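You operate a simulated robot arm through the tools that you are given. There is no shell and no other tool. Be economical: measure what you need, move in short steps, check, and stop when the job is done.

The job below is to be done with a simulated robot arm. You get a single attempt, and the scene is never put back.

TASK
Tip the cold tea out of the white mug, rinse it, empty it and fill it to the blue band.
Fine: all tips into the sink; fill from the tap, which ends off; the mug goes back; the other mug stays as it is. Set down upright: what you pick out. What is to be rubbed or washed off counts as gone when no trace of it is left.
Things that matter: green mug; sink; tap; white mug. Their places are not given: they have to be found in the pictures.

It is judged by the outcome, as a careful person would: the job done as asked, and still so three seconds after it is handed in. It fails if anything else is knocked over, pushed out of place, dropped, spilled or broken.

THE ROBOT
A 7-joint arm with a two-finger parallel gripper, fixed in place. Base frame: the origin is at the foot of the arm, x ahead of it, y to its left, z up. Units: mm, rad, N and s.
With the tool pointing down near the work surface it reaches from about 340 to 760 mm from the base axis. Its first joint turns from -2.007 to 2.007 rad. Payload 3.91 kg.
Tool frame: the origin (TCP) lies between the finger pads and is the grasp point; the fingertips stand 30 mm ahead of it; z points along the fingers, y is the line along which they close. The gripper opens to 110 mm. The fingers are 20 mm wide and 10 mm thick; the gripper's body (48 by 112 mm) begins 55 mm behind the TCP.
Orientation is told as [roll, pitch, yaw] about the base's x, y, z axes, in that order, counted from this pose: with the fingers straight down and closing along the base's y, the tool's x points along the base's -x, its y along +y and its z along -z.

THE INTERFACE
- The arm moves only by the tool servo_tool. Its argument "rows" is a list of rows, each a list of 7 numbers: the shift along the base's x, y, z in mm, then the turn, a rotation vector about the base's x, y, z in rad, then the opening in per cent of the stroke, from 0 (shut) to 100 (fully open). In form: [[dx, dy, dz, ax, ay, az, gripper], ...]. A call has 1 to 10 rows; each row shifts and turns the commanded pose from where the row before left it. Each row takes 0.2 s and may step no farther than 50 mm and 0.15 rad from the row before; otherwise, or with a gripper value out of range, the whole call is refused. A pose out of reach is approached as far as the arm can. The call stops where the force on the tool passes 50 N (or 10 N more than at its start, if that is more) or the arm is blocked; 0.2 s more then pass. Each finger travels about 108 mm/s and halts on what it meets, pressing with about 44 N; the grip force reading is that of the motor and also rises with nothing between the fingers. The clock runs only during rows and for 0.2 s after the last one: add rows that do not move to give the fingers time. The reply holds the time, the measured pose of the TCP, the force on the tool along the base axes, the opening and the grip force, in the units named above and with some noise, with the torque about the TCP (base axes, N m) and any sound that the robot's microphone picked up.
- Cameras (640 x 400 px; columns grow to the right, rows downward): "scene" is fixed at [400.1, -649, 1450.8]; the picture's right is [0.92, 0.38, 0.00], its down [0.30, -0.72, -0.62] and it looks along [-0.24, 0.57, -0.78] (base axes); focal length 238 px, centre (320, 200). "wrist" rides on the gripper at [72, 17, -103] in the tool frame; the picture's right is [-0.23, 0.97, 0.00], its down [-0.76, -0.18, -0.62] and it looks along [-0.61, -0.14, 0.78] (tool axes); focal length 222 px, centre (320, 200).
- snapshot(camera): a new picture of that camera. No time passes.
- lift_body(by): slides the trunk up (or, below 0, down) by that many mm; the arm rides with it, the base frame stays. It gives what a move gives, with no picture.
- locate(camera, pixels): for up to 12 pixels [column, row] of the newest picture of that camera ("zoom" is the newest enlarged one), the place [x, y, z] in the base frame of the surface seen there, good to about 2 mm. No time passes.
- inspect(camera, box): a new picture of the part [left, top, right, bottom] of that camera's present view, enlarged. No time passes.
- job_done(): hands the job in; it is judged then, once.

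Keep the steps short. Do not move on a guess: measure, check each grasp and each placing, and mend mistakes. In all there are 80 turns and 34 pictures (those below and enlarged ones count). Leave the gripper open and the arm clear of the work at the hand-in unless told otherwise, and finish with a single line.

The tools are called after "Emit:" by a JSON object that holds its "api" and its "payload". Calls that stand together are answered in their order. servo_tool: Moves the arm, as the interface text tells. Its arguments: {"type":"object","properties":{"rows":{"type":"array"}},"required":["rows"]} The other tools are called the same way: lift_body (by) slides the trunk up or down; snapshot (camera) takes a picture; locate (camera, pixels) gives the place of the surface under pixels of a picture; inspect (camera, box) takes an enlarged picture of a part of a camera's view; job_done () hands the job in.

At the start:

```text
time_s: 0.0
tcp_pos: [279.7, -317.2, 1205.6]
orientation: [0.0, 0.001, 0.002]
force: [0.5, 0.1, 0.7]
torque: [-0.03, 0.0, 0.0]
finger_gap: 109.9
grip_force: 0.0
trunk travel left (down, up): [-800.0, 190.0]
```

scene: 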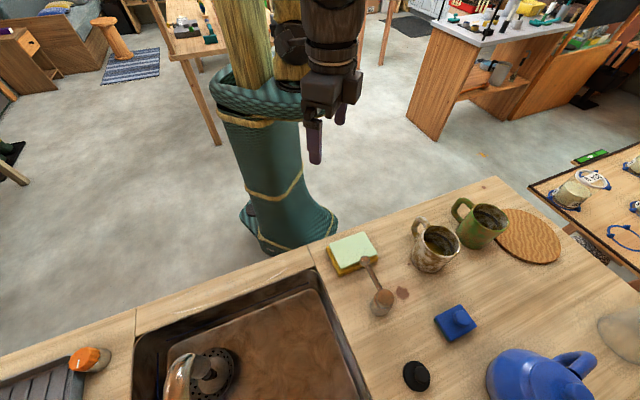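
wrist: 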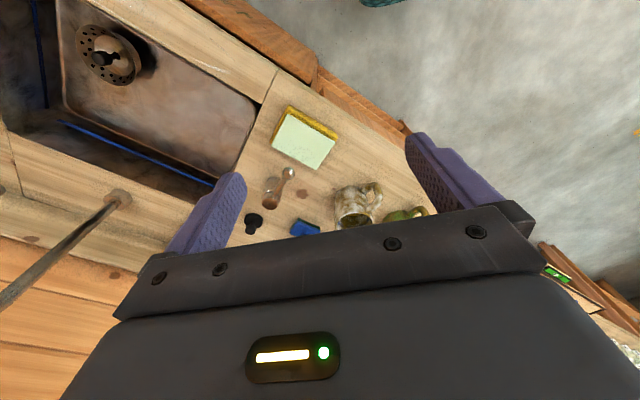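

I see the mugs near (435,248) and (480,225) and the sink at lower left. I'll enlarge both areas first.

Emit:
{"api": "inspect", "payload": {"camera": "scene", "box": [320, 170, 580, 332]}}

Emit:
{"api": "inspect", "payload": {"camera": "scene", "box": [60, 240, 380, 400]}}

```text
2.46 times, centred on (450, 251) of scene
```

zoom: 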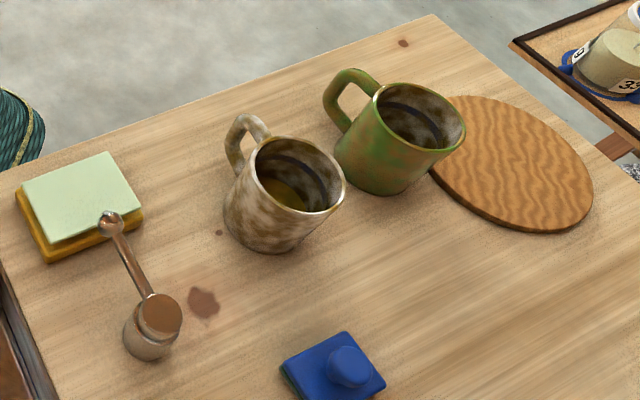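

```text
2.00 times, centred on (220, 320) of scene
```

zoom: 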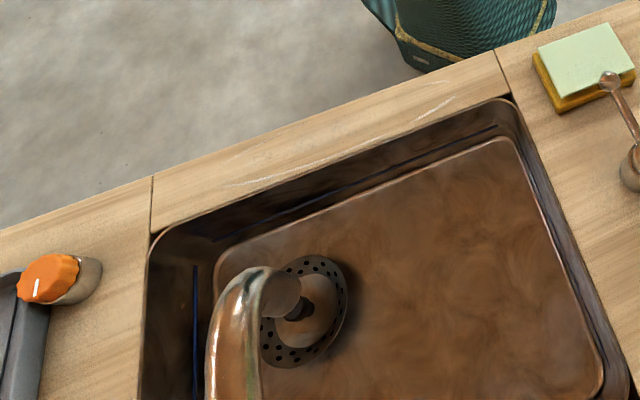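

The white mug holds some brown tea and has a dark band inside. Next I'll measure the key points: mug, green mug, sink, spout, orange knob, and the levered cylinder.

Emit:
{"api": "locate", "payload": {"camera": "scene", "pixels": [[418, 225], [424, 232], [459, 242], [450, 258], [432, 268], [436, 246], [460, 203], [508, 222], [383, 296], [363, 260], [376, 310], [407, 292]]}}

Emit:
{"api": "locate", "payload": {"camera": "zoom", "pixels": [[50, 270], [38, 290], [90, 275], [285, 290], [250, 275], [230, 380], [300, 330], [450, 250], [510, 97], [150, 235], [620, 390], [40, 350]]}}

Emit:
{"api": "snapshot", "payload": {"camera": "scene"}}

```text
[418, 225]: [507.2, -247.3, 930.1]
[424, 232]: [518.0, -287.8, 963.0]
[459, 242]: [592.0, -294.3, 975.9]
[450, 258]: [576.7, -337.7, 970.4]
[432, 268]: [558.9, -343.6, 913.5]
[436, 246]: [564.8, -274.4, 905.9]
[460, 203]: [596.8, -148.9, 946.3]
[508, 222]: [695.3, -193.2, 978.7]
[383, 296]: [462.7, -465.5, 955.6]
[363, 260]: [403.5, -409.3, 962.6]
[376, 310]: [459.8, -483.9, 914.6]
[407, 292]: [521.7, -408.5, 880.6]
```

```text
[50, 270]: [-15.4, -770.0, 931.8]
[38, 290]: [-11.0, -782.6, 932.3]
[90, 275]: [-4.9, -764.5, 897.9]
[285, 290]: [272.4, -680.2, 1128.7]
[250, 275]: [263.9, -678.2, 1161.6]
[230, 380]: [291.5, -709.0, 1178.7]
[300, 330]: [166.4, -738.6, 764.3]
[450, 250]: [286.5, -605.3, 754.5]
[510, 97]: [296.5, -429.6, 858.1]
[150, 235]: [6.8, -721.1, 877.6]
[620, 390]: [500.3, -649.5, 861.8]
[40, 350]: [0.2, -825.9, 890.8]
```

```text
29 pictures are left
```

scene: 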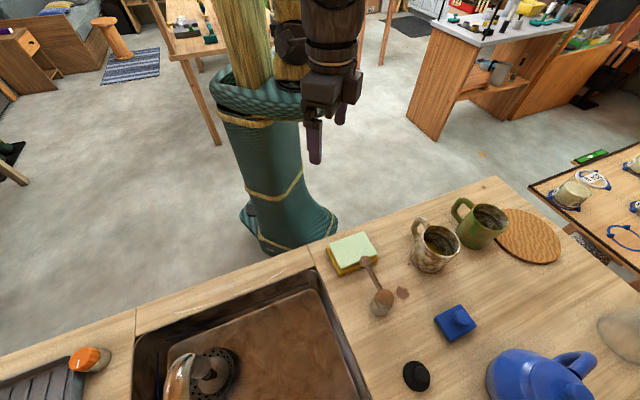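

The spout mouth is near (270,-680,1130) and there are two candidate controls: an orange knob and a ball-ended lever at (462,-470). I'll enlarge the wrist view of the sink and lever.

Emit:
{"api": "inspect", "payload": {"camera": "wrist", "box": [200, 90, 440, 240]}}

Emit:
{"api": "inspect", "payload": {"camera": "wrist", "box": [0, 0, 260, 320]}}

Emit:
{"api": "inspect", "payload": {"camera": "scene", "box": [330, 240, 410, 330]}}

```text
2.67 times, centred on (320, 165) of wrist
```

zoom: 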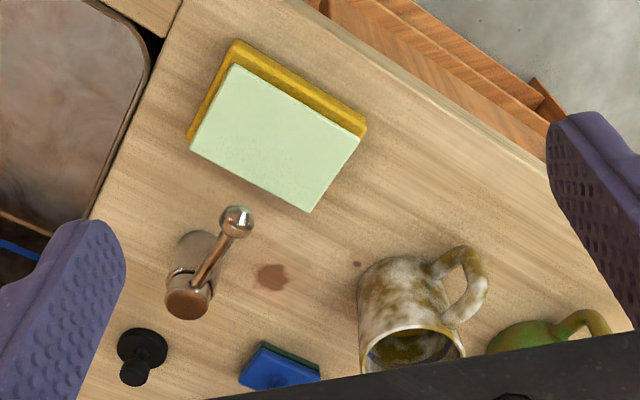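

```text
1.25 times, centred on (130, 160) of wrist
```

zoom: 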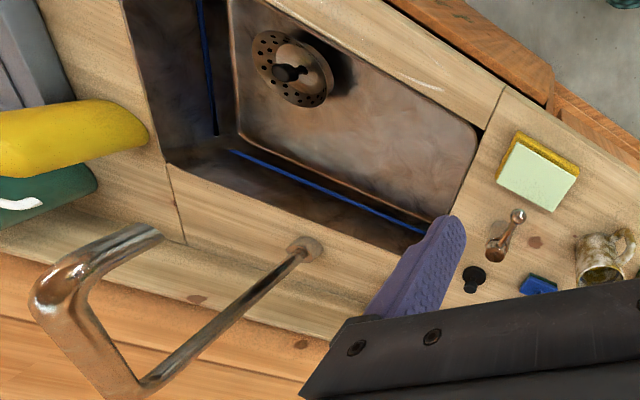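

```text
4.44 times, centred on (370, 285) of scene
```

zoom: 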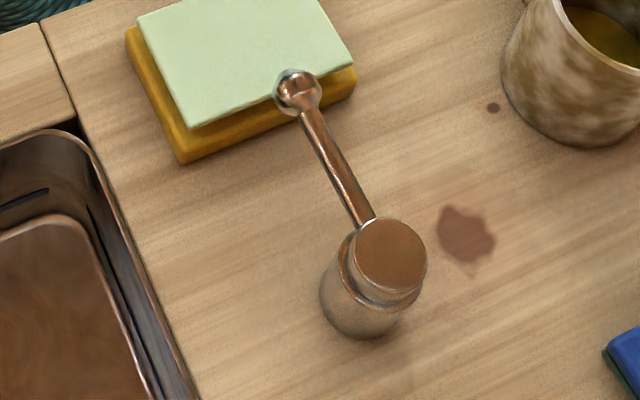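

The lever is of the same metal as the tap, so it is the likely control. I'll enlarge the mug to measure its rim and handle.

Emit:
{"api": "inspect", "payload": {"camera": "scene", "box": [400, 190, 520, 280]}}

```text
4.44 times, centred on (460, 235) of scene
```

zoom: 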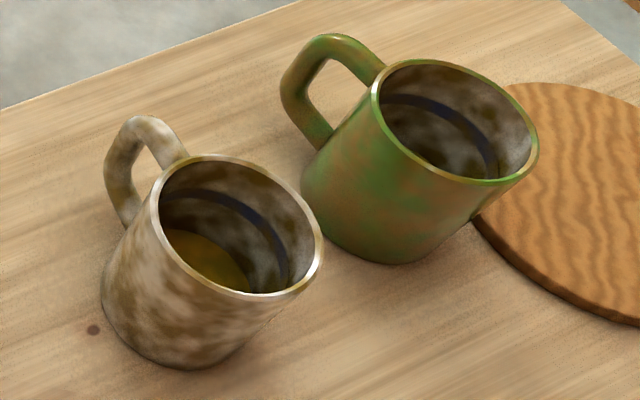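

Emit:
{"api": "locate", "payload": {"camera": "zoom", "pixels": [[154, 205], [220, 157], [320, 245], [266, 296], [193, 270], [305, 192], [252, 215], [205, 265], [112, 160], [135, 122], [128, 215], [376, 78]]}}

Emit:
{"api": "locate", "payload": {"camera": "zoom", "pixels": [[105, 300], [180, 366], [300, 220], [372, 95], [536, 150], [450, 62], [460, 182], [230, 200], [270, 230], [285, 265], [172, 195], [160, 135]]}}

```text
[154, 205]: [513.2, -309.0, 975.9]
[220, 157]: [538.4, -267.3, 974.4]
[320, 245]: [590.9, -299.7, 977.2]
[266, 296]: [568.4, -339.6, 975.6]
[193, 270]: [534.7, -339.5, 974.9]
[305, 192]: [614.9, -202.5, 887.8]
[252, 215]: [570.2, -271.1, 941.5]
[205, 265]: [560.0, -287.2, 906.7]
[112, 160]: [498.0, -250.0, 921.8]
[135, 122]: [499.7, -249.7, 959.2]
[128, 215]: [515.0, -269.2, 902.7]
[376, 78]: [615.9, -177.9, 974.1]
```

```text
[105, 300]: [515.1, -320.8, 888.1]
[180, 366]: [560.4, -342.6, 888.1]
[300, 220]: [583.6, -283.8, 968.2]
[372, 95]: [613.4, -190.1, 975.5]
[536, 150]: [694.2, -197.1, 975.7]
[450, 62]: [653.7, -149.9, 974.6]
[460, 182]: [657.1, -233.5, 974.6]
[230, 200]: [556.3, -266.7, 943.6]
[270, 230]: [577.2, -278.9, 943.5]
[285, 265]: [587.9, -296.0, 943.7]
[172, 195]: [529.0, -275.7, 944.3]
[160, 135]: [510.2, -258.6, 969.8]
```

The mug centre is about (551,-305), radius 40, rim z 976, band z about 943, handle pointing toward (-x,+y). Next I'll measure the spout in the wrist view.

Emit:
{"api": "inspect", "payload": {"camera": "wrist", "box": [0, 140, 60, 330]}}

```text
2.11 times, centred on (30, 235) of wrist
```

zoom: 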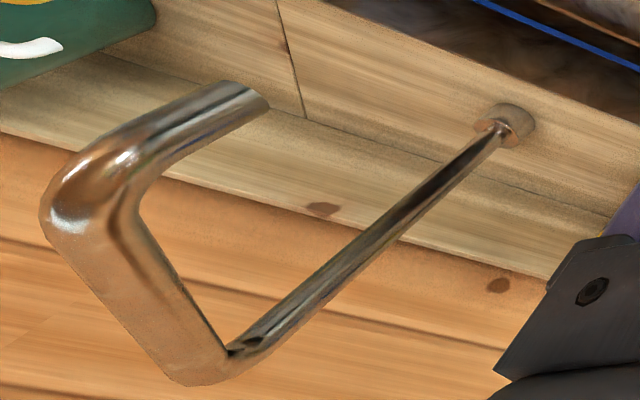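

Emit:
{"api": "locate", "payload": {"camera": "zoom", "pixels": [[222, 84], [265, 105], [244, 93], [235, 120], [246, 118], [120, 160], [60, 215], [150, 300], [215, 365], [500, 120], [380, 220], [180, 110]]}}

```text
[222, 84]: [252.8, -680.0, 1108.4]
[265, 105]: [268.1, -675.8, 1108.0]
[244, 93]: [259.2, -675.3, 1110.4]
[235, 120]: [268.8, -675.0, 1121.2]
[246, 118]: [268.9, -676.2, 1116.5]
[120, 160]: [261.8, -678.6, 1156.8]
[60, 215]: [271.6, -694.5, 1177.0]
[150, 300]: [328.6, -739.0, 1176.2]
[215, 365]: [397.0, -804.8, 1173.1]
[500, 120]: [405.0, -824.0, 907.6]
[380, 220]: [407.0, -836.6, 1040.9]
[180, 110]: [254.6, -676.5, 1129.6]
```

The spout mouth is at about (262,-684), z about 1107. I'll test the lever first: gripper down, turned so the fingers straddle the rod, moving to above (416,-421).

Emit:
{"api": "servo_tool", "payload": {"rows": [[23, -17, -24, 0, 0, -0.133, 35], [23, -17, -24, 0, 0, -0.133, 35], [23, -17, -24, 0, 0, -0.133, 35], [23, -17, -24, 0, 0, -0.133, 35], [22, -18, -24, 0, 0, -0.133, 35], [22, -18, -25, 0, 0, -0.133, 35], [0, 0, 0, 0, 0, 0, 35]]}}

Emit:
{"api": "inspect", "payload": {"camera": "wrist", "box": [160, 50, 480, 250]}}

```text
time_s: 1.6
tcp_pos: [415.7, -420.0, 1060.7]
orientation: [0.0, -0.001, -0.8]
force: [-0.9, 0.2, -0.2]
torque: [0.02, 0.0, -0.01]
finger_gap: 38.5
grip_force: 0.1
trunk travel left (down, up): [-800.0, 190.0]
```

```text
2.00 times, centred on (320, 150) of wrist
```

zoom: 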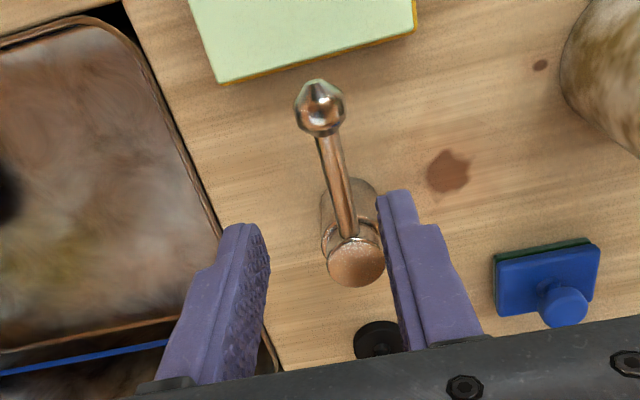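

Emit:
{"api": "locate", "payload": {"camera": "zoom", "pixels": [[320, 110], [318, 85], [335, 165], [345, 210], [355, 265], [300, 40], [385, 260], [325, 260]]}}

```text
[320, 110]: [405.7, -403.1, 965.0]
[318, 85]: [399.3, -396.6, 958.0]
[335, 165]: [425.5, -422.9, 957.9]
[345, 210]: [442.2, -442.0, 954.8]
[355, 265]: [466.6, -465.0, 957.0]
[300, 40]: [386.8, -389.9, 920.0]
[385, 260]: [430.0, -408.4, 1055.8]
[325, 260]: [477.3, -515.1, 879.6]
```

The rod runs from the pivot (464,-465) to the ball (403,-400), z about 955. I'll straddle it: shift +6 in x and lower to z 966.

Emit:
{"api": "servo_tool", "payload": {"rows": [[6, -2, -30, 0, 0, 0, 35], [0, 0, -35, 0, 0, 0, 35], [0, 0, -30, 0, 0, 0, 35], [0, 0, 0, 0, 0, 0, 35]]}}

Emit:
{"api": "inspect", "payload": {"camera": "wrist", "box": [160, 50, 480, 250]}}

```text
time_s: 2.6
tcp_pos: [420.7, -423.3, 964.3]
orientation: [0.0, 0.0, -0.797]
force: [-0.7, 0.1, 0.0]
torque: [-0.02, 0.0, 0.0]
finger_gap: 38.5
grip_force: 0.0
trunk travel left (down, up): [-800.0, 190.0]
```

```text
2.00 times, centred on (320, 150) of wrist
```

zoom: 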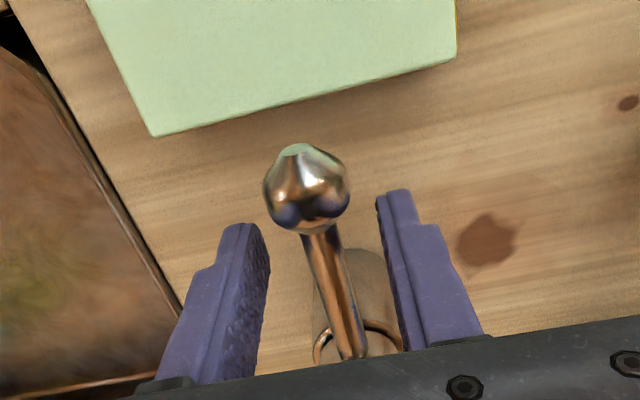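

The rod is centred between the fingers. I'll try pushing it gently clockwise, toward (+x,+y).

Emit:
{"api": "servo_tool", "payload": {"rows": [[5, 5, 0, 0, 0, 0, 35], [5, 5, 0, 0, 0, 0, 35], [4, 4, 0, 0, 0, 0, 35], [4, 4, 0, 0, 0, 0, 35], [0, 0, 0, 0, 0, 0, 35]]}}

```text
time_s: 3.8
tcp_pos: [438.8, -405.6, 964.4]
orientation: [0.0, 0.002, -0.798]
force: [-0.2, -1.3, 0.4]
torque: [0.0, 0.01, -0.02]
finger_gap: 38.6
grip_force: 0.2
trunk travel left (down, up): [-800.0, 190.0]
```

Emit:
{"api": "snapshot", "payload": {"camera": "scene"}}

```text
21 pictures are left
```

scene: 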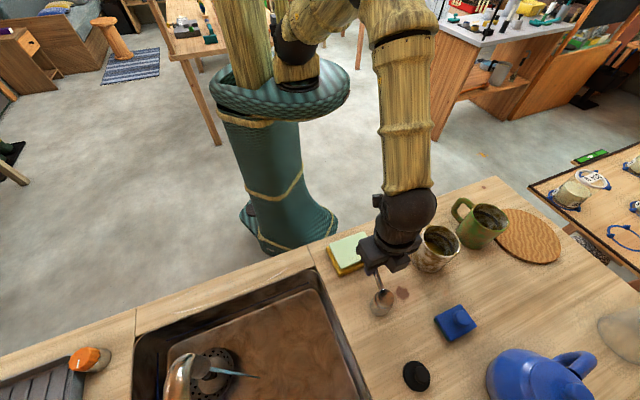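

Water is now streaming from the spout (near pixel (240,375)), so the lever is the tap and clockwise is on. I'll open it slightly more, then back off and retreat upward.

Emit:
{"api": "servo_tool", "payload": {"rows": [[4, 4, 0, 0, 0, -0.06, 35], [4, 4, 0, 0, 0, -0.06, 35], [0, 0, 0, 0, 0, 0, 35], [-5, -5, 0, 0, 0, 0, 35], [0, 0, 40, 0, 0, 0, 35], [0, 0, 50, 0, 0, 0, 35], [0, 0, 50, 0, 0, 0, 100], [0, 0, 0, 0, 0, 0, 100]]}}

Emit:
{"api": "inspect", "payload": {"camera": "scene", "box": [140, 250, 420, 400]}}

```text
time_s: 5.6
tcp_pos: [443.4, -402.6, 1105.1]
orientation: [0.001, 0.0, -0.915]
force: [0.9, -1.3, -0.6]
torque: [-0.04, 0.01, -0.01]
finger_gap: 109.8
grip_force: 0.1
trunk travel left (down, up): [-800.0, 190.0]
```

```text
2.29 times, centred on (280, 325) of scene
```

zoom: 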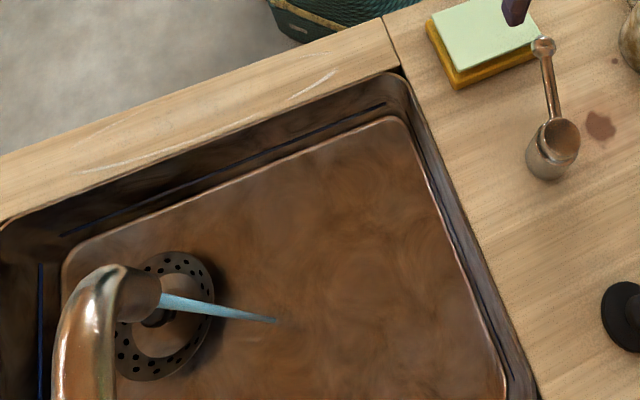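

The stream runs steadily and the lever stays put. I'll measure the stream's position and the new lever position.

Emit:
{"api": "locate", "payload": {"camera": "zoom", "pixels": [[168, 301], [220, 311], [270, 319], [544, 45], [560, 138], [550, 90]]}}

```text
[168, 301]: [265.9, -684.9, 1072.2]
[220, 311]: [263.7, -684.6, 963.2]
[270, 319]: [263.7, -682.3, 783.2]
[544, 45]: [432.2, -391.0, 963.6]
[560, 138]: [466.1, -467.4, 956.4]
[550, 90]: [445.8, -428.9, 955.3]
```

Stream at (264,-684). Now I'll turn the tool to a 45° tilt over the mug's handle side (closing across the handle direction) and go to a pre-grasp at (477,-229,1059).

Emit:
{"api": "servo_tool", "payload": {"rows": [[5, 25, 0, 0, 0, 0.115, 100], [5, 25, -5, -0.0942, -0.0903, 0, 100], [5, 25, -8, -0.0942, -0.0903, 0, 100], [5, 25, -8, -0.0942, -0.0903, 0, 100], [5, 25, -8, -0.0942, -0.0903, 0, 100], [5, 25, -8, -0.0942, -0.0903, 0, 100], [4, 24, -9, -0.0942, -0.0903, 0, 100], [0, 0, 0, 0, 0, 0, 100]]}}

Emit:
{"api": "snapshot", "payload": {"camera": "wrist"}}

```text
time_s: 7.4
tcp_pos: [474.2, -227.9, 1058.1]
orientation: [-0.004, -0.783, -0.801]
force: [0.4, -0.7, 0.1]
torque: [-0.01, 0.0, -0.01]
finger_gap: 110.1
grip_force: 0.0
trunk travel left (down, up): [-800.0, 190.0]
```

```text
19 pictures are left
```

wrist: 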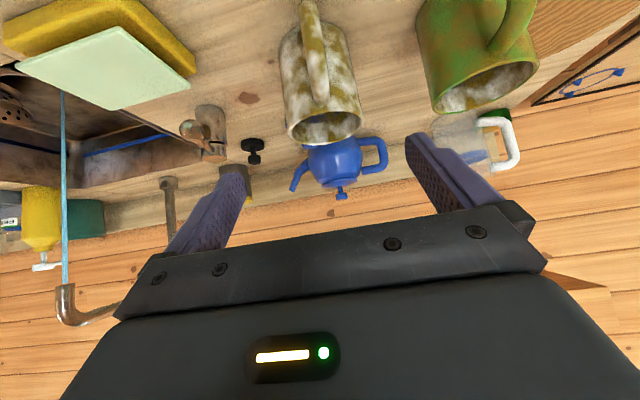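

The mug, handle facing the gripper, is lined up. I'll verify the rim and handle in this view.

Emit:
{"api": "locate", "payload": {"camera": "wrist", "pixels": [[288, 128], [361, 115], [330, 144], [320, 80], [310, 20], [437, 105], [537, 68], [500, 45]]}}

```text
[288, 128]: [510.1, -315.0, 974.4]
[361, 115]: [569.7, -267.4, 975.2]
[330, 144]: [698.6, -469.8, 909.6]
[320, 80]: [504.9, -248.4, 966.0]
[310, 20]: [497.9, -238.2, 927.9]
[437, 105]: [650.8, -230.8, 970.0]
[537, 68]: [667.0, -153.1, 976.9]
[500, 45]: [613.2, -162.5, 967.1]
```

Alignment agrees. Advancing along the tool axis to (551,-305,953), fingers open.

Emit:
{"api": "servo_tool", "payload": {"rows": [[15.4, -15.4, -21, 0, 0, 0, 100], [15.4, -15.4, -21, 0, 0, 0, 100], [15.4, -15.4, -21, 0, 0, 0, 100], [15.4, -15.4, -21, 0, 0, 0, 100], [15.2, -15.4, -21, 0, 0, 0, 100], [0, 0, 0, 0, 0, 0, 100]]}}

Emit:
{"api": "snapshot", "payload": {"camera": "wrist"}}

```text
time_s: 8.8
tcp_pos: [551.9, -302.6, 951.3]
orientation: [-0.004, -0.782, -0.801]
force: [0.2, 0.7, 0.1]
torque: [0.0, -0.01, -0.01]
finger_gap: 109.9
grip_force: 0.0
trunk travel left (down, up): [-800.0, 190.0]
```

```text
18 pictures are left
```

wrist: 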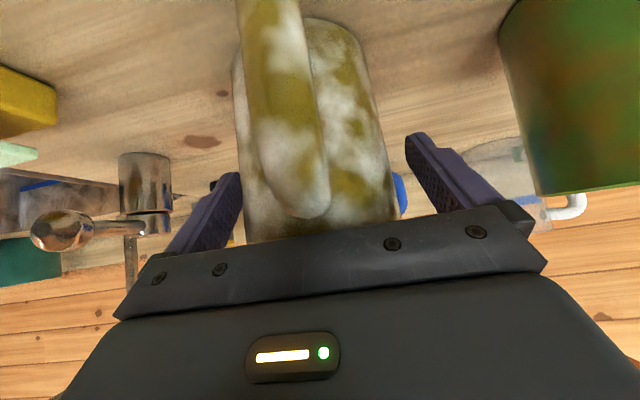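

The mug is between the fingers. I'll shift 2 mm to centre and close.

Emit:
{"api": "servo_tool", "payload": {"rows": [[-1.5, -1.7, 0, 0, 0, 0, 100], [0, 0, 0, 0, 0, 0, 72], [0, 0, 0, 0, 0, 0, 60], [0, 0, 0, 0, 0, 0, 60], [0, 0, 0, 0, 0, 0, 60]]}}

```text
time_s: 10.0
tcp_pos: [550.7, -305.5, 952.6]
orientation: [-0.005, -0.784, -0.799]
force: [1.8, 2.2, 2.5]
torque: [0.2, -0.05, -0.05]
finger_gap: 82.4
grip_force: 44.8
trunk travel left (down, up): [-800.0, 190.0]
```

Gripped at 82.4 mm gap and 44.8 N. Lifting a little and checking.

Emit:
{"api": "servo_tool", "payload": {"rows": [[0, 0, 15, 0, 0, 0, 50], [0, 0, 30, 0, 0, 0, 50], [0, 0, 40, 0, 0, 0, 50], [0, 0, 40, 0, 0, 0, 50], [0, 0, 0, 0, 0, 0, 50]]}}

Emit:
{"api": "snapshot", "payload": {"camera": "scene"}}

```text
time_s: 11.2
tcp_pos: [548.1, -304.7, 1077.9]
orientation: [-0.005, -0.781, -0.799]
force: [1.1, -0.3, -4.3]
torque: [-0.02, -0.01, -0.03]
finger_gap: 82.2
grip_force: 43.9
trunk travel left (down, up): [-800.0, 190.0]
```

```text
17 pictures are left
```

scene: 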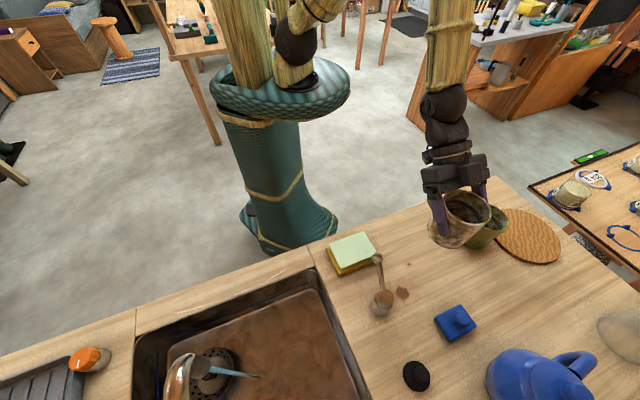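

The mug is held, weight reading about 4.3 N. The sink lies turned 45°. I'll carry the mug upright over the sink to (262,-585), clear of the stream.

Emit:
{"api": "servo_tool", "payload": {"rows": [[-14, -14, 0, 0, 0, 0, 50], [-28, -27, 0, 0, 0, 0, 50], [-35, -34, 0, 0, 0, 0, 50], [-35, -34, 0, 0, 0, 0, 50], [-35, -35, 0, 0, 0, 0, 50], [-35, -35, 0, 0, 0, 0, 50], [-35, -35, 0, 0, 0, 0, 50], [-35, -34, 0, 0, 0, 0, 50], [-22, -22, 0, 0, 0, 0, 50], [-12, -10, 0, 0, 0, 0, 50]]}}

```text
time_s: 13.4
tcp_pos: [263.2, -586.5, 1077.0]
orientation: [-0.003, -0.782, -0.802]
force: [0.1, -0.4, -3.6]
torque: [-0.05, 0.01, -0.01]
finger_gap: 82.3
grip_force: 44.0
trunk travel left (down, up): [-800.0, 190.0]
```

Upright over the sink. Now rolling the mug sideways about the axis pointing away from me, mouth toward (+x,+y), still inside the sink.

Emit:
{"api": "servo_tool", "payload": {"rows": [[0, 0, -3, -0.0966, 0.1008, 0, 50], [0, 0, -3, -0.0966, 0.1008, 0, 50], [0, 0, -3, -0.0966, 0.1008, 0, 50], [0, 0, -3, -0.0966, 0.1008, 0, 50], [0, 0, -3, -0.0966, 0.1008, 0, 50], [0, 0, -3, -0.0966, 0.1008, 0, 50], [0, 0, -3, -0.0966, 0.1008, 0, 50]]}}

Emit:
{"api": "snapshot", "payload": {"camera": "scene"}}

```text
time_s: 15.0
tcp_pos: [266.0, -585.9, 1058.1]
orientation: [-1.128, -0.398, -0.115]
force: [-0.3, 0.6, -4.1]
torque: [0.02, -0.07, 0.01]
finger_gap: 82.4
grip_force: 43.9
trunk travel left (down, up): [-800.0, 190.0]
```

```text
16 pictures are left
```

scene: 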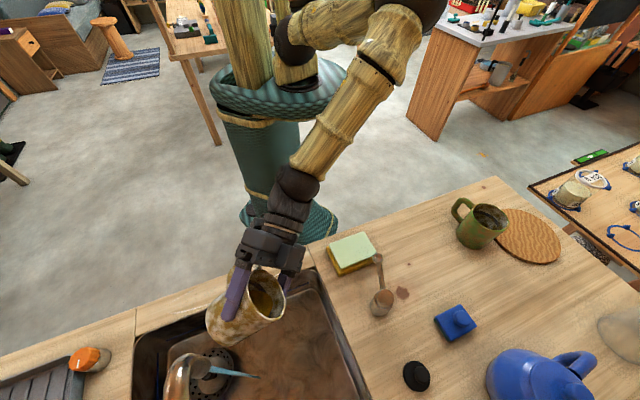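

Working: mouth leans right, over the sink. Continuing the roll well past horizontal and waiting for it to drain.

Emit:
{"api": "servo_tool", "payload": {"rows": [[0, 0, 0, -0.0966, 0.1008, 0, 50], [0, 0, 0, -0.0966, 0.1008, 0, 50], [0, 0, 0, -0.0966, 0.1008, 0, 50], [0, 0, 0, -0.0966, 0.1008, 0, 50], [0, 0, 0, -0.0966, 0.1008, 0, 50], [0, 0, 0, -0.0966, 0.1008, 0, 50], [0, 0, 0, -0.0966, 0.1008, 0, 50], [0, 0, 0, -0.0966, 0.1008, 0, 50], [0, 0, 0, 0, 0, 0, 50], [0, 0, 0, 0, 0, 0, 50]]}}

Emit:
{"api": "snapshot", "payload": {"camera": "scene"}}

```text
time_s: 17.2
tcp_pos: [265.5, -586.2, 1056.6]
orientation: [-1.96, 0.367, -0.097]
force: [-0.5, -0.5, -3.3]
torque: [0.05, -0.09, 0.03]
finger_gap: 82.7
grip_force: 44.2
trunk travel left (down, up): [-800.0, 190.0]
```

```text
15 pictures are left
```

scene: 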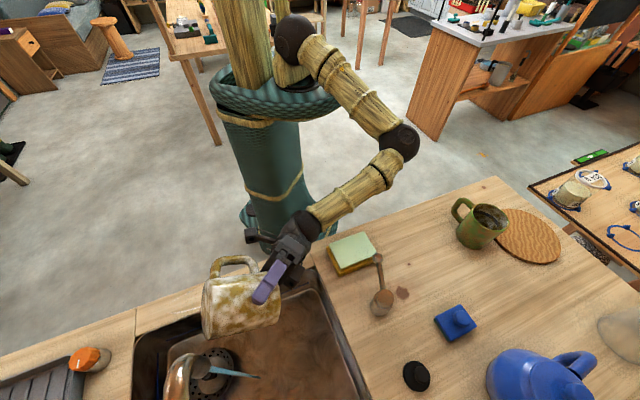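

Tilted to about 120°, emptied. Rolling back upright.

Emit:
{"api": "servo_tool", "payload": {"rows": [[0, 0, 0, 0, 0, 0, 50], [0, 0, 0, 0.0966, -0.1008, 0, 50], [0, 0, 0, 0.0966, -0.1008, 0, 50], [0, 0, 0, 0.0966, -0.1008, 0, 50], [0, 0, 0, 0.0966, -0.1008, 0, 50], [0, 0, 0, 0.0966, -0.1008, 0, 50], [0, 0, 0, 0.0966, -0.1008, 0, 50], [0, 0, 0, 0.0966, -0.1008, 0, 50], [0, 0, 0, 0.0966, -0.1008, 0, 50]]}}

Emit:
{"api": "servo_tool", "payload": {"rows": [[0, 0, -5, 0.0966, -0.1008, 0, 50], [0, 0, -5, 0.0966, -0.1008, 0, 50], [0, 0, -5, 0.0966, -0.1008, 0, 50], [0, 0, -5, 0.0966, -0.1008, 0, 50], [0, 0, -5, 0.0966, -0.1008, 0, 50], [0, 0, -5, 0.0966, -0.1008, 0, 50], [0, 0, -6, 0.0966, -0.1008, 0, 50], [0, 0, 0, 0, 0, 0, 50]]}}

```text
time_s: 19.2
tcp_pos: [264.2, -586.9, 1056.8]
orientation: [-1.122, -0.402, -0.116]
force: [0.2, -0.1, -3.0]
torque: [0.02, -0.07, -0.02]
finger_gap: 82.2
grip_force: 43.5
trunk travel left (down, up): [-800.0, 190.0]
```

```text
time_s: 21.0
tcp_pos: [266.3, -586.4, 1021.7]
orientation: [-0.004, -0.784, -0.8]
force: [0.8, 0.8, -3.1]
torque: [-0.01, 0.03, -0.02]
finger_gap: 82.5
grip_force: 44.2
trunk travel left (down, up): [-800.0, 190.0]
```

Empty mug reads about 3.1 N. Now moving it under the stream (centre to (257,-677), z 1010) for the rinse.

Emit:
{"api": "servo_tool", "payload": {"rows": [[-2, -23, -4, 0, 0, 0, 50], [-3, -23, -4, 0, 0, 0, 50], [-2, -23, -4, 0, 0, 0, 50], [-2, -22, 0, 0, 0, 0, 50], [0, 0, 0, 0, 0, 0, 50], [0, 0, 0, 0, 0, 0, 50], [0, 0, 0, 0, 0, 0, 50], [0, 0, 0, 0, 0, 0, 50]]}}

Emit:
{"api": "inspect", "payload": {"camera": "scene", "box": [140, 250, 380, 400]}}

```text
time_s: 22.8
tcp_pos: [255.4, -677.4, 1009.8]
orientation: [-0.005, -0.781, -0.801]
force: [-0.2, -0.2, -3.6]
torque: [-0.02, -0.06, 0.0]
finger_gap: 82.3
grip_force: 43.4
trunk travel left (down, up): [-800.0, 190.0]
```

```text
2.67 times, centred on (260, 325) of scene
```

zoom: 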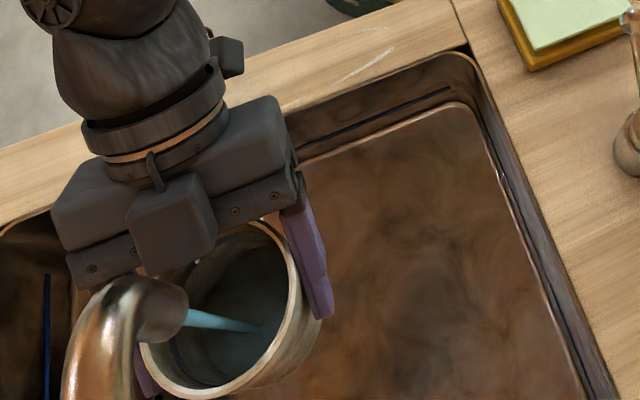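

The stream falls into the mug. I'll measure the water surface height and keep filling.

Emit:
{"api": "locate", "payload": {"camera": "zoom", "pixels": [[240, 290], [225, 345], [265, 310], [285, 250], [260, 330], [175, 350]]}}

Emit:
{"api": "servo_tool", "payload": {"rows": [[0, 0, 0, 0, 0, 0, 50], [0, 0, 0, 0, 0, 0, 50], [0, 0, 0, 0, 0, 0, 50], [0, 0, 0, 0, 0, 0, 50], [0, 0, 0, 0, 0, 0, 50], [0, 0, 0, 0, 0, 0, 50], [0, 0, 0, 0, 0, 0, 50], [0, 0, 0, 0, 0, 0, 50], [0, 0, 0, 0, 0, 0, 50], [0, 0, 0, 0, 0, 0, 50]]}}

Emit:
{"api": "inspect", "payload": {"camera": "scene", "box": [180, 310, 276, 400]}}

```text
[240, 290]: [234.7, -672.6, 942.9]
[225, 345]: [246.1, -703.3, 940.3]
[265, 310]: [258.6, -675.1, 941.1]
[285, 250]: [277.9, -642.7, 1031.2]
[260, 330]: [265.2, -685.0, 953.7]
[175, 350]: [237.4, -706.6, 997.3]
```

```text
time_s: 25.0
tcp_pos: [255.8, -678.1, 1011.0]
orientation: [-0.007, -0.782, -0.799]
force: [-0.3, 0.4, -3.5]
torque: [-0.02, -0.04, -0.01]
finger_gap: 82.4
grip_force: 43.9
trunk travel left (down, up): [-800.0, 190.0]
```

```text
4.44 times, centred on (228, 355) of scene
```

zoom: 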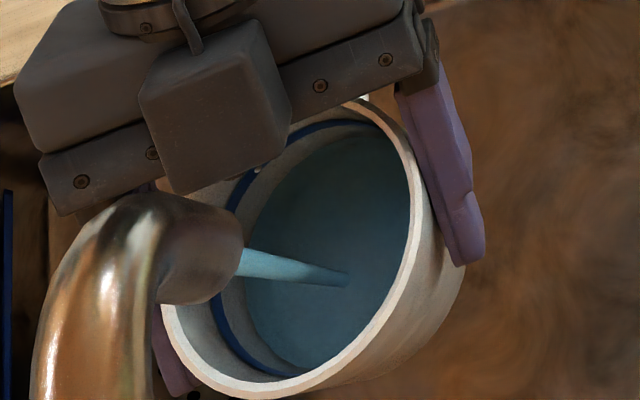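

The mug has turned clean white and the blue band is visible. Measuring water and band height.

Emit:
{"api": "locate", "payload": {"camera": "zoom", "pixels": [[330, 200], [290, 330], [350, 180], [238, 195], [220, 320], [265, 360], [300, 140], [410, 200], [330, 123]]}}

```text
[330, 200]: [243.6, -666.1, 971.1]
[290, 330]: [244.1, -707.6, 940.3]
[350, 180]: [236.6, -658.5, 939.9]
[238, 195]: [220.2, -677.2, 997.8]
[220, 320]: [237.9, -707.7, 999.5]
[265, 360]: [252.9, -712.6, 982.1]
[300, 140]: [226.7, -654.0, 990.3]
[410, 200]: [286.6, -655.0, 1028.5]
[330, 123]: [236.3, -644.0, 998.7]
```

I'll bring the mug out of the stream toward the tip spot and read the level there.

Emit:
{"api": "servo_tool", "payload": {"rows": [[2, 20, 3, 0, 0, 0, 50], [2, 25, 5, 0, 0, 0, 50], [3, 25, 5, 0, 0, 0, 50], [3, 21, 5, 0, 0, 0, 50], [0, 0, 10, 0, 0, 0, 50], [0, 0, 10, 0, 0, 0, 50], [0, 0, 0, 0, 0, 0, 50]]}}

Emit:
{"api": "inspect", "payload": {"camera": "scene", "box": [190, 260, 310, 350]}}

```text
time_s: 26.6
tcp_pos: [264.6, -587.5, 1047.2]
orientation: [-0.005, -0.781, -0.799]
force: [-0.8, 0.2, -3.7]
torque: [-0.07, -0.04, 0.01]
finger_gap: 82.6
grip_force: 43.7
trunk travel left (down, up): [-800.0, 190.0]
```

```text
4.44 times, centred on (250, 305) of scene
```

zoom: 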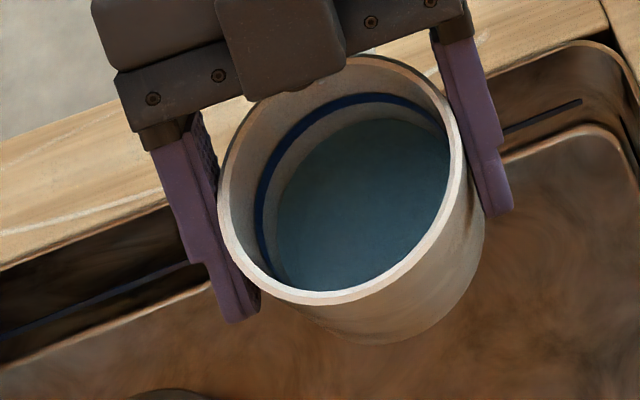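

Emit:
{"api": "locate", "payload": {"camera": "zoom", "pixels": [[360, 220], [390, 150], [320, 260], [300, 195], [270, 200], [262, 190], [300, 130], [340, 75], [283, 270], [330, 140], [275, 245]]}}

```text
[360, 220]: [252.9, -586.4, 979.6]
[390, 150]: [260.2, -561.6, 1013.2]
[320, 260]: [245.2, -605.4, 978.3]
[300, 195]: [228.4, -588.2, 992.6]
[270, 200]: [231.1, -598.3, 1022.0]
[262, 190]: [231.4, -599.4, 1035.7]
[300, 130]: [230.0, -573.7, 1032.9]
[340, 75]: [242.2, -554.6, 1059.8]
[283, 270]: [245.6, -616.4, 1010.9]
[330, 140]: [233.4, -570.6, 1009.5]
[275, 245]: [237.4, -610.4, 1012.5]
```

Water stands about 33 mm deep, with the band centre at about 56 mm (rate ≈ 10 mm/s). Now swirling slightly and tipping the rinse water out at the same place.

Emit:
{"api": "servo_tool", "payload": {"rows": [[8, 0, 0, 0, 0, 0, 50], [-8, 8, 0, 0, 0, 0, 50], [-8, -8, 0, 0, 0, 0, 50], [8, 0, 5, -0.0966, 0.1008, 0, 50], [0, 0, 5, -0.0966, 0.1008, 0, 50], [0, 0, 0, -0.0966, 0.1008, 0, 50], [0, 0, 0, -0.0966, 0.1008, 0, 50], [0, 0, 0, -0.0966, 0.1008, 0, 50], [0, 0, 0, -0.0966, 0.1008, 0, 50], [0, 0, 0, -0.0966, 0.1008, 0, 50]]}}

Emit:
{"api": "servo_tool", "payload": {"rows": [[0, 0, 0, -0.0966, 0.1008, 0, 50], [0, 0, 0, -0.0966, 0.1008, 0, 50], [0, 0, 0, -0.0966, 0.1008, 0, 50], [0, 0, 0, -0.0966, 0.1008, 0, 50], [0, 0, 0, -0.0966, 0.1008, 0, 50], [0, 0, 0, -0.0966, 0.1008, 0, 50], [0, 0, 0, -0.0966, 0.1008, 0, 50], [0, 0, 0, -0.0966, 0.1008, 0, 50], [0, 0, 0, 0, 0, 0, 50], [0, 0, 0, 0, 0, 0, 50]]}}

Emit:
{"api": "snapshot", "payload": {"camera": "scene"}}

```text
time_s: 28.8
tcp_pos: [266.4, -586.1, 1056.7]
orientation: [-1.128, -0.397, -0.113]
force: [0.3, 0.5, -4.7]
torque: [0.06, -0.1, -0.01]
finger_gap: 82.3
grip_force: 44.0
trunk travel left (down, up): [-800.0, 190.0]
```

```text
time_s: 31.0
tcp_pos: [266.7, -587.8, 1058.9]
orientation: [-1.961, 0.365, -0.098]
force: [0.0, 0.2, -3.3]
torque: [0.03, -0.1, -0.01]
finger_gap: 82.7
grip_force: 43.8
trunk travel left (down, up): [-800.0, 190.0]
```

```text
11 pictures are left
```

scene: 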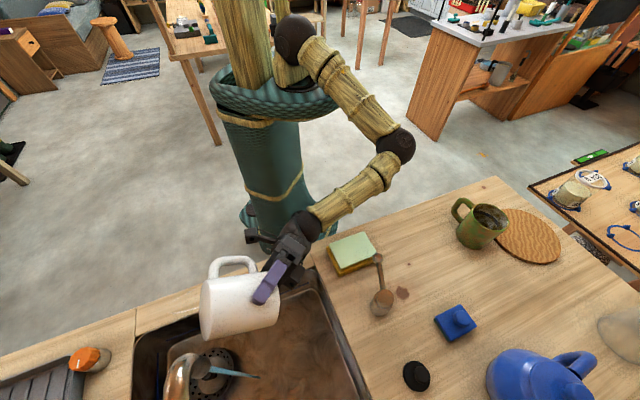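

The mug is clean white and drained. I'll roll it back upright.

Emit:
{"api": "servo_tool", "payload": {"rows": [[0, 0, 0, 0, 0, 0, 50], [0, 0, 0, 0.0966, -0.1008, 0, 50], [0, 0, 0, 0.0966, -0.1008, 0, 50], [0, 0, 0, 0.0966, -0.1008, 0, 50], [0, 0, 0, 0.0966, -0.1008, 0, 50], [0, 0, 0, 0.0966, -0.1008, 0, 50], [0, 0, 0, 0.0966, -0.1008, 0, 50], [0, 0, 0, 0.0966, -0.1008, 0, 50], [0, 0, 0, 0.0966, -0.1008, 0, 50]]}}

Emit:
{"api": "servo_tool", "payload": {"rows": [[0, 0, -5, 0.0966, -0.1008, 0, 50], [0, 0, -5, 0.0966, -0.1008, 0, 50], [0, 0, -5, 0.0966, -0.1008, 0, 50], [0, 0, -5, 0.0966, -0.1008, 0, 50], [0, 0, -5, 0.0966, -0.1008, 0, 50], [0, 0, -5, 0.0966, -0.1008, 0, 50], [0, 0, -6, 0.0966, -0.1008, 0, 50], [0, 0, 0, 0, 0, 0, 50]]}}

Emit:
{"api": "inspect", "payload": {"camera": "scene", "box": [190, 260, 310, 350]}}

```text
time_s: 33.0
tcp_pos: [265.0, -586.9, 1057.2]
orientation: [-1.121, -0.403, -0.117]
force: [-0.3, 0.1, -2.8]
torque: [0.0, -0.08, 0.01]
finger_gap: 82.6
grip_force: 44.1
trunk travel left (down, up): [-800.0, 190.0]
```

```text
time_s: 34.8
tcp_pos: [264.9, -586.4, 1023.0]
orientation: [-0.003, -0.783, -0.801]
force: [-0.4, 0.3, -3.6]
torque: [-0.01, 0.0, -0.04]
finger_gap: 82.5
grip_force: 44.1
trunk travel left (down, up): [-800.0, 190.0]
```

```text
4.44 times, centred on (250, 305) of scene
```

zoom: 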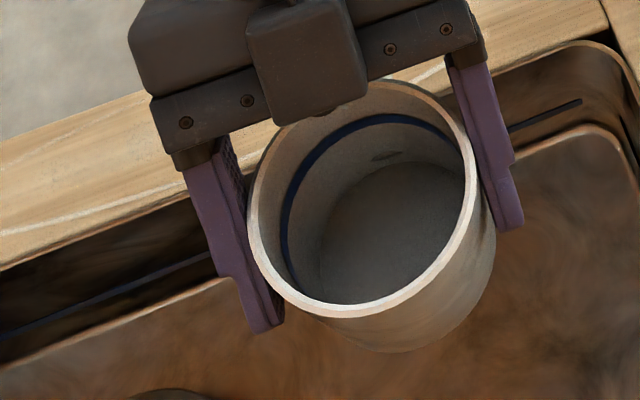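

Empty, but I see a small dark mark on the inner wall at zoom (385,155). I'll look closer.

Emit:
{"api": "inspect", "payload": {"camera": "scene", "box": [240, 276, 288, 306]}}

Emit:
{"api": "locate", "payload": {"camera": "zoom", "pixels": [[320, 200], [290, 205]]}}

```text
13.33 times, centred on (264, 291) of scene
```

zoom: 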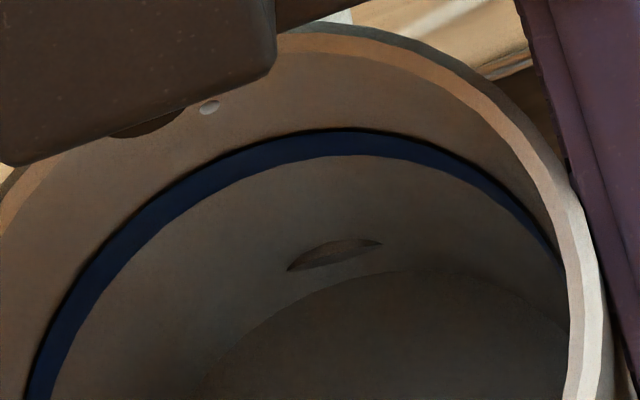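

```text
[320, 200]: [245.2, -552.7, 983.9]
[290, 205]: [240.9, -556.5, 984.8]
```

That is just the handle's end showing through the wall; the mug is clean. Back under the stream for the final fill, about 3.6 s first.

Emit:
{"api": "servo_tool", "payload": {"rows": [[-2, -23, -4, 0, 0, 0, 50], [-3, -23, -4, 0, 0, 0, 50], [-2, -23, -4, 0, 0, 0, 50], [-2, -22, 0, 0, 0, 0, 50], [0, 0, 0, 0, 0, 0, 50], [0, 0, 0, 0, 0, 0, 50], [0, 0, 0, 0, 0, 0, 50], [0, 0, 0, 0, 0, 0, 50], [0, 0, 0, 0, 0, 0, 50], [0, 0, 0, 0, 0, 0, 50]]}}

Emit:
{"api": "servo_tool", "payload": {"rows": [[0, 0, 0, 0, 0, 0, 50], [0, 0, 0, 0, 0, 0, 50], [0, 0, 0, 0, 0, 0, 50], [0, 0, 0, 0, 0, 0, 50], [0, 0, 0, 0, 0, 0, 50], [0, 0, 0, 0, 0, 0, 50], [0, 0, 0, 0, 0, 0, 50], [0, 0, 0, 0, 0, 0, 50], [0, 0, 0, 0, 0, 0, 50], [0, 0, 0, 0, 0, 0, 50]]}}

Emit:
{"api": "inspect", "payload": {"camera": "scene", "box": [180, 310, 276, 400]}}

```text
time_s: 37.0
tcp_pos: [255.1, -677.4, 1009.7]
orientation: [-0.006, -0.78, -0.801]
force: [-0.1, 0.7, -3.7]
torque: [0.0, -0.01, -0.01]
finger_gap: 82.7
grip_force: 43.8
trunk travel left (down, up): [-800.0, 190.0]
```

```text
time_s: 39.2
tcp_pos: [255.6, -676.6, 1009.2]
orientation: [-0.006, -0.781, -0.8]
force: [0.7, -0.1, -4.5]
torque: [-0.03, -0.03, 0.01]
finger_gap: 82.7
grip_force: 44.1
trunk travel left (down, up): [-800.0, 190.0]
```

```text
4.44 times, centred on (228, 355) of scene
```

zoom: 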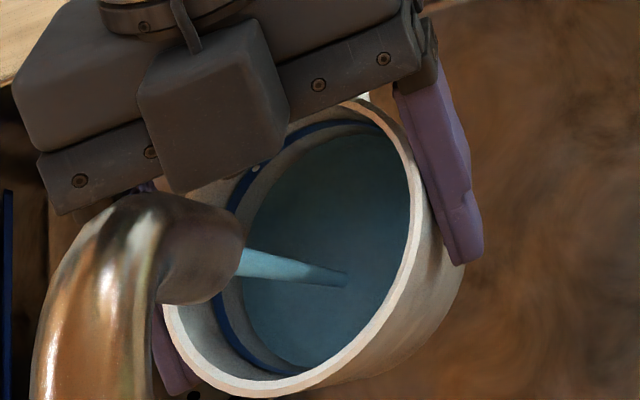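

Water depth is about 32 mm; the band centre is about 24 mm higher. About 1.8 s more, then check.

Emit:
{"api": "servo_tool", "payload": {"rows": [[0, 0, 0, 0, 0, 0, 50], [0, 0, 0, 0, 0, 0, 50], [0, 0, 0, 0, 0, 0, 50], [0, 0, 0, 0, 0, 0, 50], [0, 0, 0, 0, 0, 0, 50], [0, 0, 0, 0, 0, 0, 50], [0, 0, 0, 0, 0, 0, 50], [0, 0, 0, 0, 0, 0, 50]]}}

Emit:
{"api": "inspect", "payload": {"camera": "scene", "box": [180, 310, 276, 400]}}

```text
time_s: 41.0
tcp_pos: [256.0, -677.3, 1010.3]
orientation: [-0.005, -0.783, -0.8]
force: [-0.2, -0.1, -4.7]
torque: [-0.06, 0.0, -0.02]
finger_gap: 82.8
grip_force: 43.5
trunk travel left (down, up): [-800.0, 190.0]
```

```text
4.44 times, centred on (228, 355) of scene
```

zoom: 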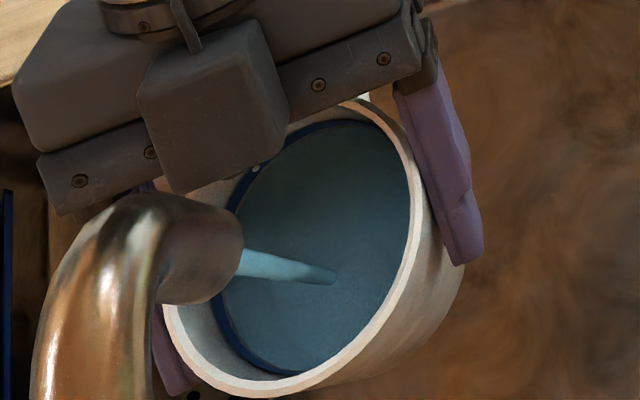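

Water is at the lower edge of the band. One short hold more, then withdraw gently, which adds the last few millimetres.

Emit:
{"api": "servo_tool", "payload": {"rows": [[0, 0, 0, 0, 0, 0, 50], [2, 18, 0, 0, 0, 0, 50], [2, 22, 0, 0, 0, 0, 50], [3, 22, 6, 0, 0, 0, 50], [2, 18, 10, 0, 0, 0, 50], [1, 10, 10, 0, 0, 0, 50], [0, 0, 10, 0, 0, 0, 50], [0, 0, 0, 0, 0, 0, 50], [0, 0, 0, 0, 0, 0, 50]]}}

Emit:
{"api": "inspect", "payload": {"camera": "scene", "box": [190, 260, 310, 350]}}

```text
time_s: 43.0
tcp_pos: [265.8, -588.0, 1045.7]
orientation: [-0.003, -0.783, -0.8]
force: [0.2, -0.3, -5.8]
torque: [-0.04, -0.03, 0.02]
finger_gap: 82.3
grip_force: 43.5
trunk travel left (down, up): [-800.0, 190.0]
```

```text
4.44 times, centred on (250, 305) of scene
```

zoom: 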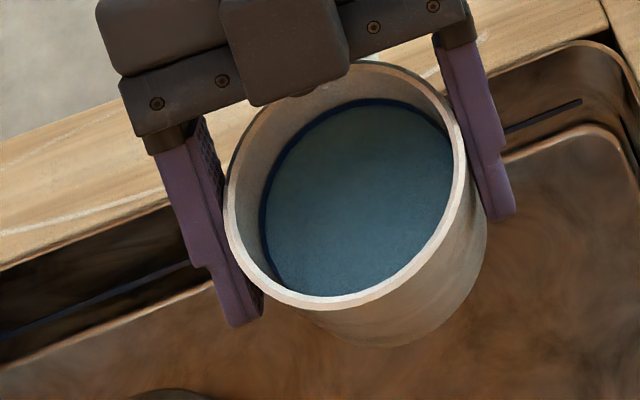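

Level is in the middle of the band, load about 2.5 N of water. Carrying it back slowly toward its original spot.

Emit:
{"api": "servo_tool", "payload": {"rows": [[0, 0, 12, 0, 0, 0, 50], [5, 5, 14, 0, 0, 0, 50], [10, 10, 8, 0, 0, 0, 50], [15, 15, 0, 0, 0, 0, 50], [18, 18, 0, 0, 0, 0, 50], [20, 20, 0, 0, 0, 0, 50], [20, 20, 0, 0, 0, 0, 50], [20, 20, 0, 0, 0, 0, 50], [16, 16, 0, 0, 0, 0, 50], [9, 9, 0, 0, 0, 0, 50]]}}

Emit:
{"api": "servo_tool", "payload": {"rows": [[9, 9, 0, 0, 0, 0, 50], [15, 15, 0, 0, 0, 0, 50], [20, 20, 0, 0, 0, 0, 50], [20, 20, 0, 0, 0, 0, 50], [20, 20, 0, 0, 0, 0, 50], [20, 19, 0, 0, 0, 0, 50], [20, 19, 0, 0, 0, 0, 50], [15, 15, 0, 0, 0, 0, 50], [9, 8, 0, 0, 0, 0, 50], [4, 4, 0, 0, 0, 0, 50]]}}

```text
time_s: 45.2
tcp_pos: [399.9, -454.9, 1078.9]
orientation: [-0.006, -0.781, -0.801]
force: [0.6, 0.1, -5.0]
torque: [-0.04, -0.02, -0.01]
finger_gap: 82.6
grip_force: 43.7
trunk travel left (down, up): [-800.0, 190.0]
```

```text
time_s: 47.4
tcp_pos: [552.7, -304.7, 1079.0]
orientation: [-0.005, -0.782, -0.8]
force: [-0.9, 0.1, -5.9]
torque: [0.0, 0.0, -0.01]
finger_gap: 82.6
grip_force: 44.1
trunk travel left (down, up): [-800.0, 190.0]
```

Above the old spot. Lowering: mostly fast, last bit slow.

Emit:
{"api": "servo_tool", "payload": {"rows": [[-1, -1, -15, 0, 0, 0, 50], [-1, 0, -25, 0, 0, 0, 50], [0, 0, -25, 0, 0, 0, 50], [0, 0, -25, 0, 0, 0, 50], [0, 0, -15, 0, 0, 0, 50], [0, 0, -8, 0, 0, 0, 50], [0, 0, -5, 0, 0, 0, 50], [0, 0, -4, 0, 0, 0, 50], [0, 0, 0, 0, 0, 0, 50]]}}

```text
time_s: 49.4
tcp_pos: [551.3, -307.2, 957.0]
orientation: [-0.002, -0.785, -0.8]
force: [0.1, -0.3, 0.5]
torque: [-0.08, -0.26, -0.02]
finger_gap: 82.5
grip_force: 44.2
trunk travel left (down, up): [-800.0, 190.0]
```

The table is carrying the mug now (force +0.5 N) at z 957. I'll look at whether it stands flat before releasing.

Emit:
{"api": "inspect", "payload": {"camera": "scene", "box": [390, 190, 510, 280]}}

Emit:
{"api": "locate", "payload": {"camera": "zoom", "pixels": [[350, 255], [300, 305], [230, 280], [360, 220]]}}

```text
4.44 times, centred on (450, 235) of scene
```

zoom: 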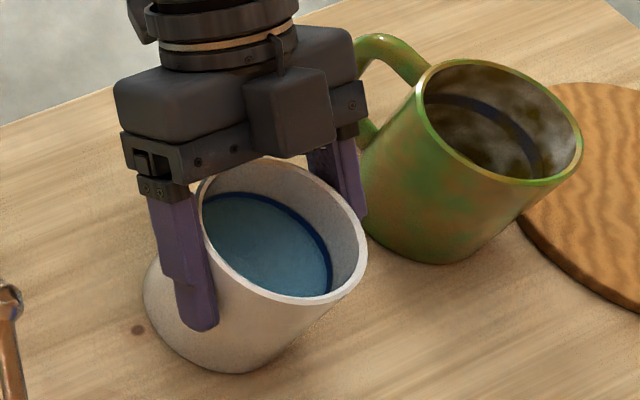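

```text
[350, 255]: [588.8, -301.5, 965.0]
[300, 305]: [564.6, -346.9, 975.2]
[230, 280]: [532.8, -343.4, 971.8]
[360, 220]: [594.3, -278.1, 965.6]
```

Emit:
{"api": "servo_tool", "payload": {"rows": [[0, 0, -1, 0, 0, 0, 50], [0, 0, 0, 0, 0, 0, 50]]}}

```text
time_s: 50.0
tcp_pos: [551.1, -305.8, 958.9]
orientation: [-0.004, -0.786, -0.802]
force: [0.5, -0.8, 9.4]
torque: [0.21, -0.56, -0.03]
finger_gap: 82.5
grip_force: 43.7
trunk travel left (down, up): [-800.0, 190.0]
```

Firmly seated (9.4 N). Easing off 1 mm and opening gradually.

Emit:
{"api": "servo_tool", "payload": {"rows": [[0, 0, 1, 0, 0, 0, 60], [0, 0, 0, 0, 0, 0, 76], [0, 0, 0, 0, 0, 0, 79], [0, 0, 0, 0, 0, 0, 85], [0, 0, 0, 0, 0, 0, 100], [0, 0, 0, 0, 0, 0, 100]]}}

Emit:
{"api": "inspect", "payload": {"camera": "scene", "box": [390, 190, 510, 280]}}

```text
time_s: 51.4
tcp_pos: [549.2, -306.4, 956.6]
orientation: [-0.004, -0.786, -0.799]
force: [-0.5, -0.3, 0.2]
torque: [0.01, -0.04, 0.01]
finger_gap: 109.8
grip_force: 0.1
trunk travel left (down, up): [-800.0, 190.0]
```

```text
4.44 times, centred on (450, 235) of scene
```

zoom: 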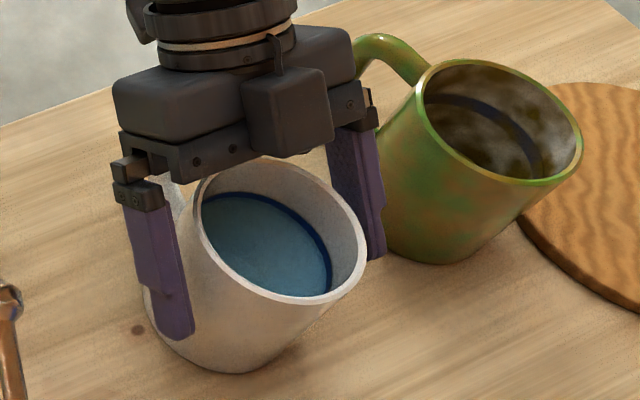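

Mug released, upright, water still mid-band. Backing straight out along the tool axis, then turning the tool down again toward the lever.

Emit:
{"api": "servo_tool", "payload": {"rows": [[-8, 8, 11, 0, 0, 0, 100], [-15, 15, 21, 0, 0, 0, 100], [-17, 17, 24, 0, 0, 0, 100], [-17, 17, 24, 0, 0, 0, 100], [-17, 17, 24, 0, 0, 0, 100], [0, 0, 0, 0, 0, 0, 100]]}}

Emit:
{"api": "servo_tool", "payload": {"rows": [[0, 0, 10, 0.0942, 0.0903, 0, 80], [-6, -29, 10, 0.0942, 0.0903, 0, 60], [-6, -29, 10, 0.0942, 0.0903, 0, 35], [-6, -29, 10, 0.0942, 0.0903, 0, 35], [-6, -29, 0, 0.0942, 0.0903, 0, 35], [-6, -29, 0, 0.0942, 0.0903, 0, 35], [-4, -30, 0, 0, 0, -0.115, 35], [0, 0, 0, 0, 0, 0, 35]]}}

```text
time_s: 52.8
tcp_pos: [476.1, -231.9, 1062.4]
orientation: [-0.007, -0.784, -0.8]
force: [-0.2, 0.0, -0.2]
torque: [0.03, 0.02, -0.01]
finger_gap: 109.9
grip_force: 0.1
trunk travel left (down, up): [-800.0, 190.0]
```

```text
time_s: 54.6
tcp_pos: [441.7, -407.4, 1100.9]
orientation: [0.0, 0.0, -0.919]
force: [0.6, -0.4, 0.7]
torque: [-0.01, -0.05, 0.02]
finger_gap: 38.8
grip_force: 0.0
trunk travel left (down, up): [-800.0, 190.0]
```

Straddling the lever and pushing it back anticlockwise to its starting angle.

Emit:
{"api": "servo_tool", "payload": {"rows": [[0, 1, -45, 0, 0, 0, 35], [0, 0, -45, 0, 0, 0, 35], [0, 0, -46, 0, 0, 0, 35], [0, 0, 0, 0, 0, 0, 35], [-7, -6, 0, 0, 0, 0.03, 35], [-7, -6, 0, 0, 0, 0.03, 35], [-6, -5, 0, 0, 0, 0.03, 35], [-4, -4, 0, 0, 0, 0.03, 35], [-3, -3, 0, 0, 0, 0, 35], [0, 0, 0, 0, 0, 0, 35]]}}

Emit:
{"api": "inspect", "payload": {"camera": "scene", "box": [140, 250, 420, 400]}}

```text
time_s: 56.8
tcp_pos: [415.0, -430.8, 966.4]
orientation: [-0.001, -0.002, -0.798]
force: [0.9, 0.5, 0.0]
torque: [0.0, 0.03, 0.03]
finger_gap: 38.4
grip_force: 0.3
trunk travel left (down, up): [-800.0, 190.0]
```

```text
2.29 times, centred on (280, 325) of scene
```

zoom: 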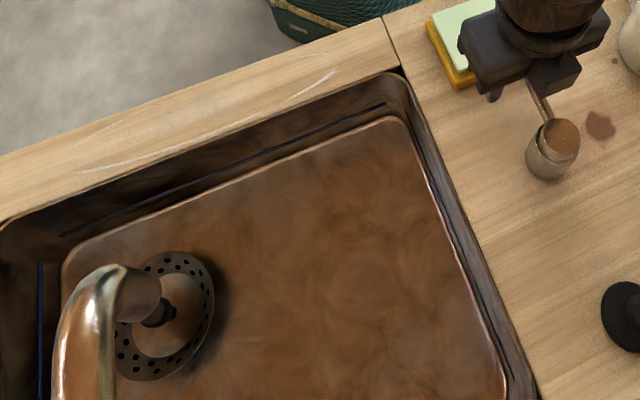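

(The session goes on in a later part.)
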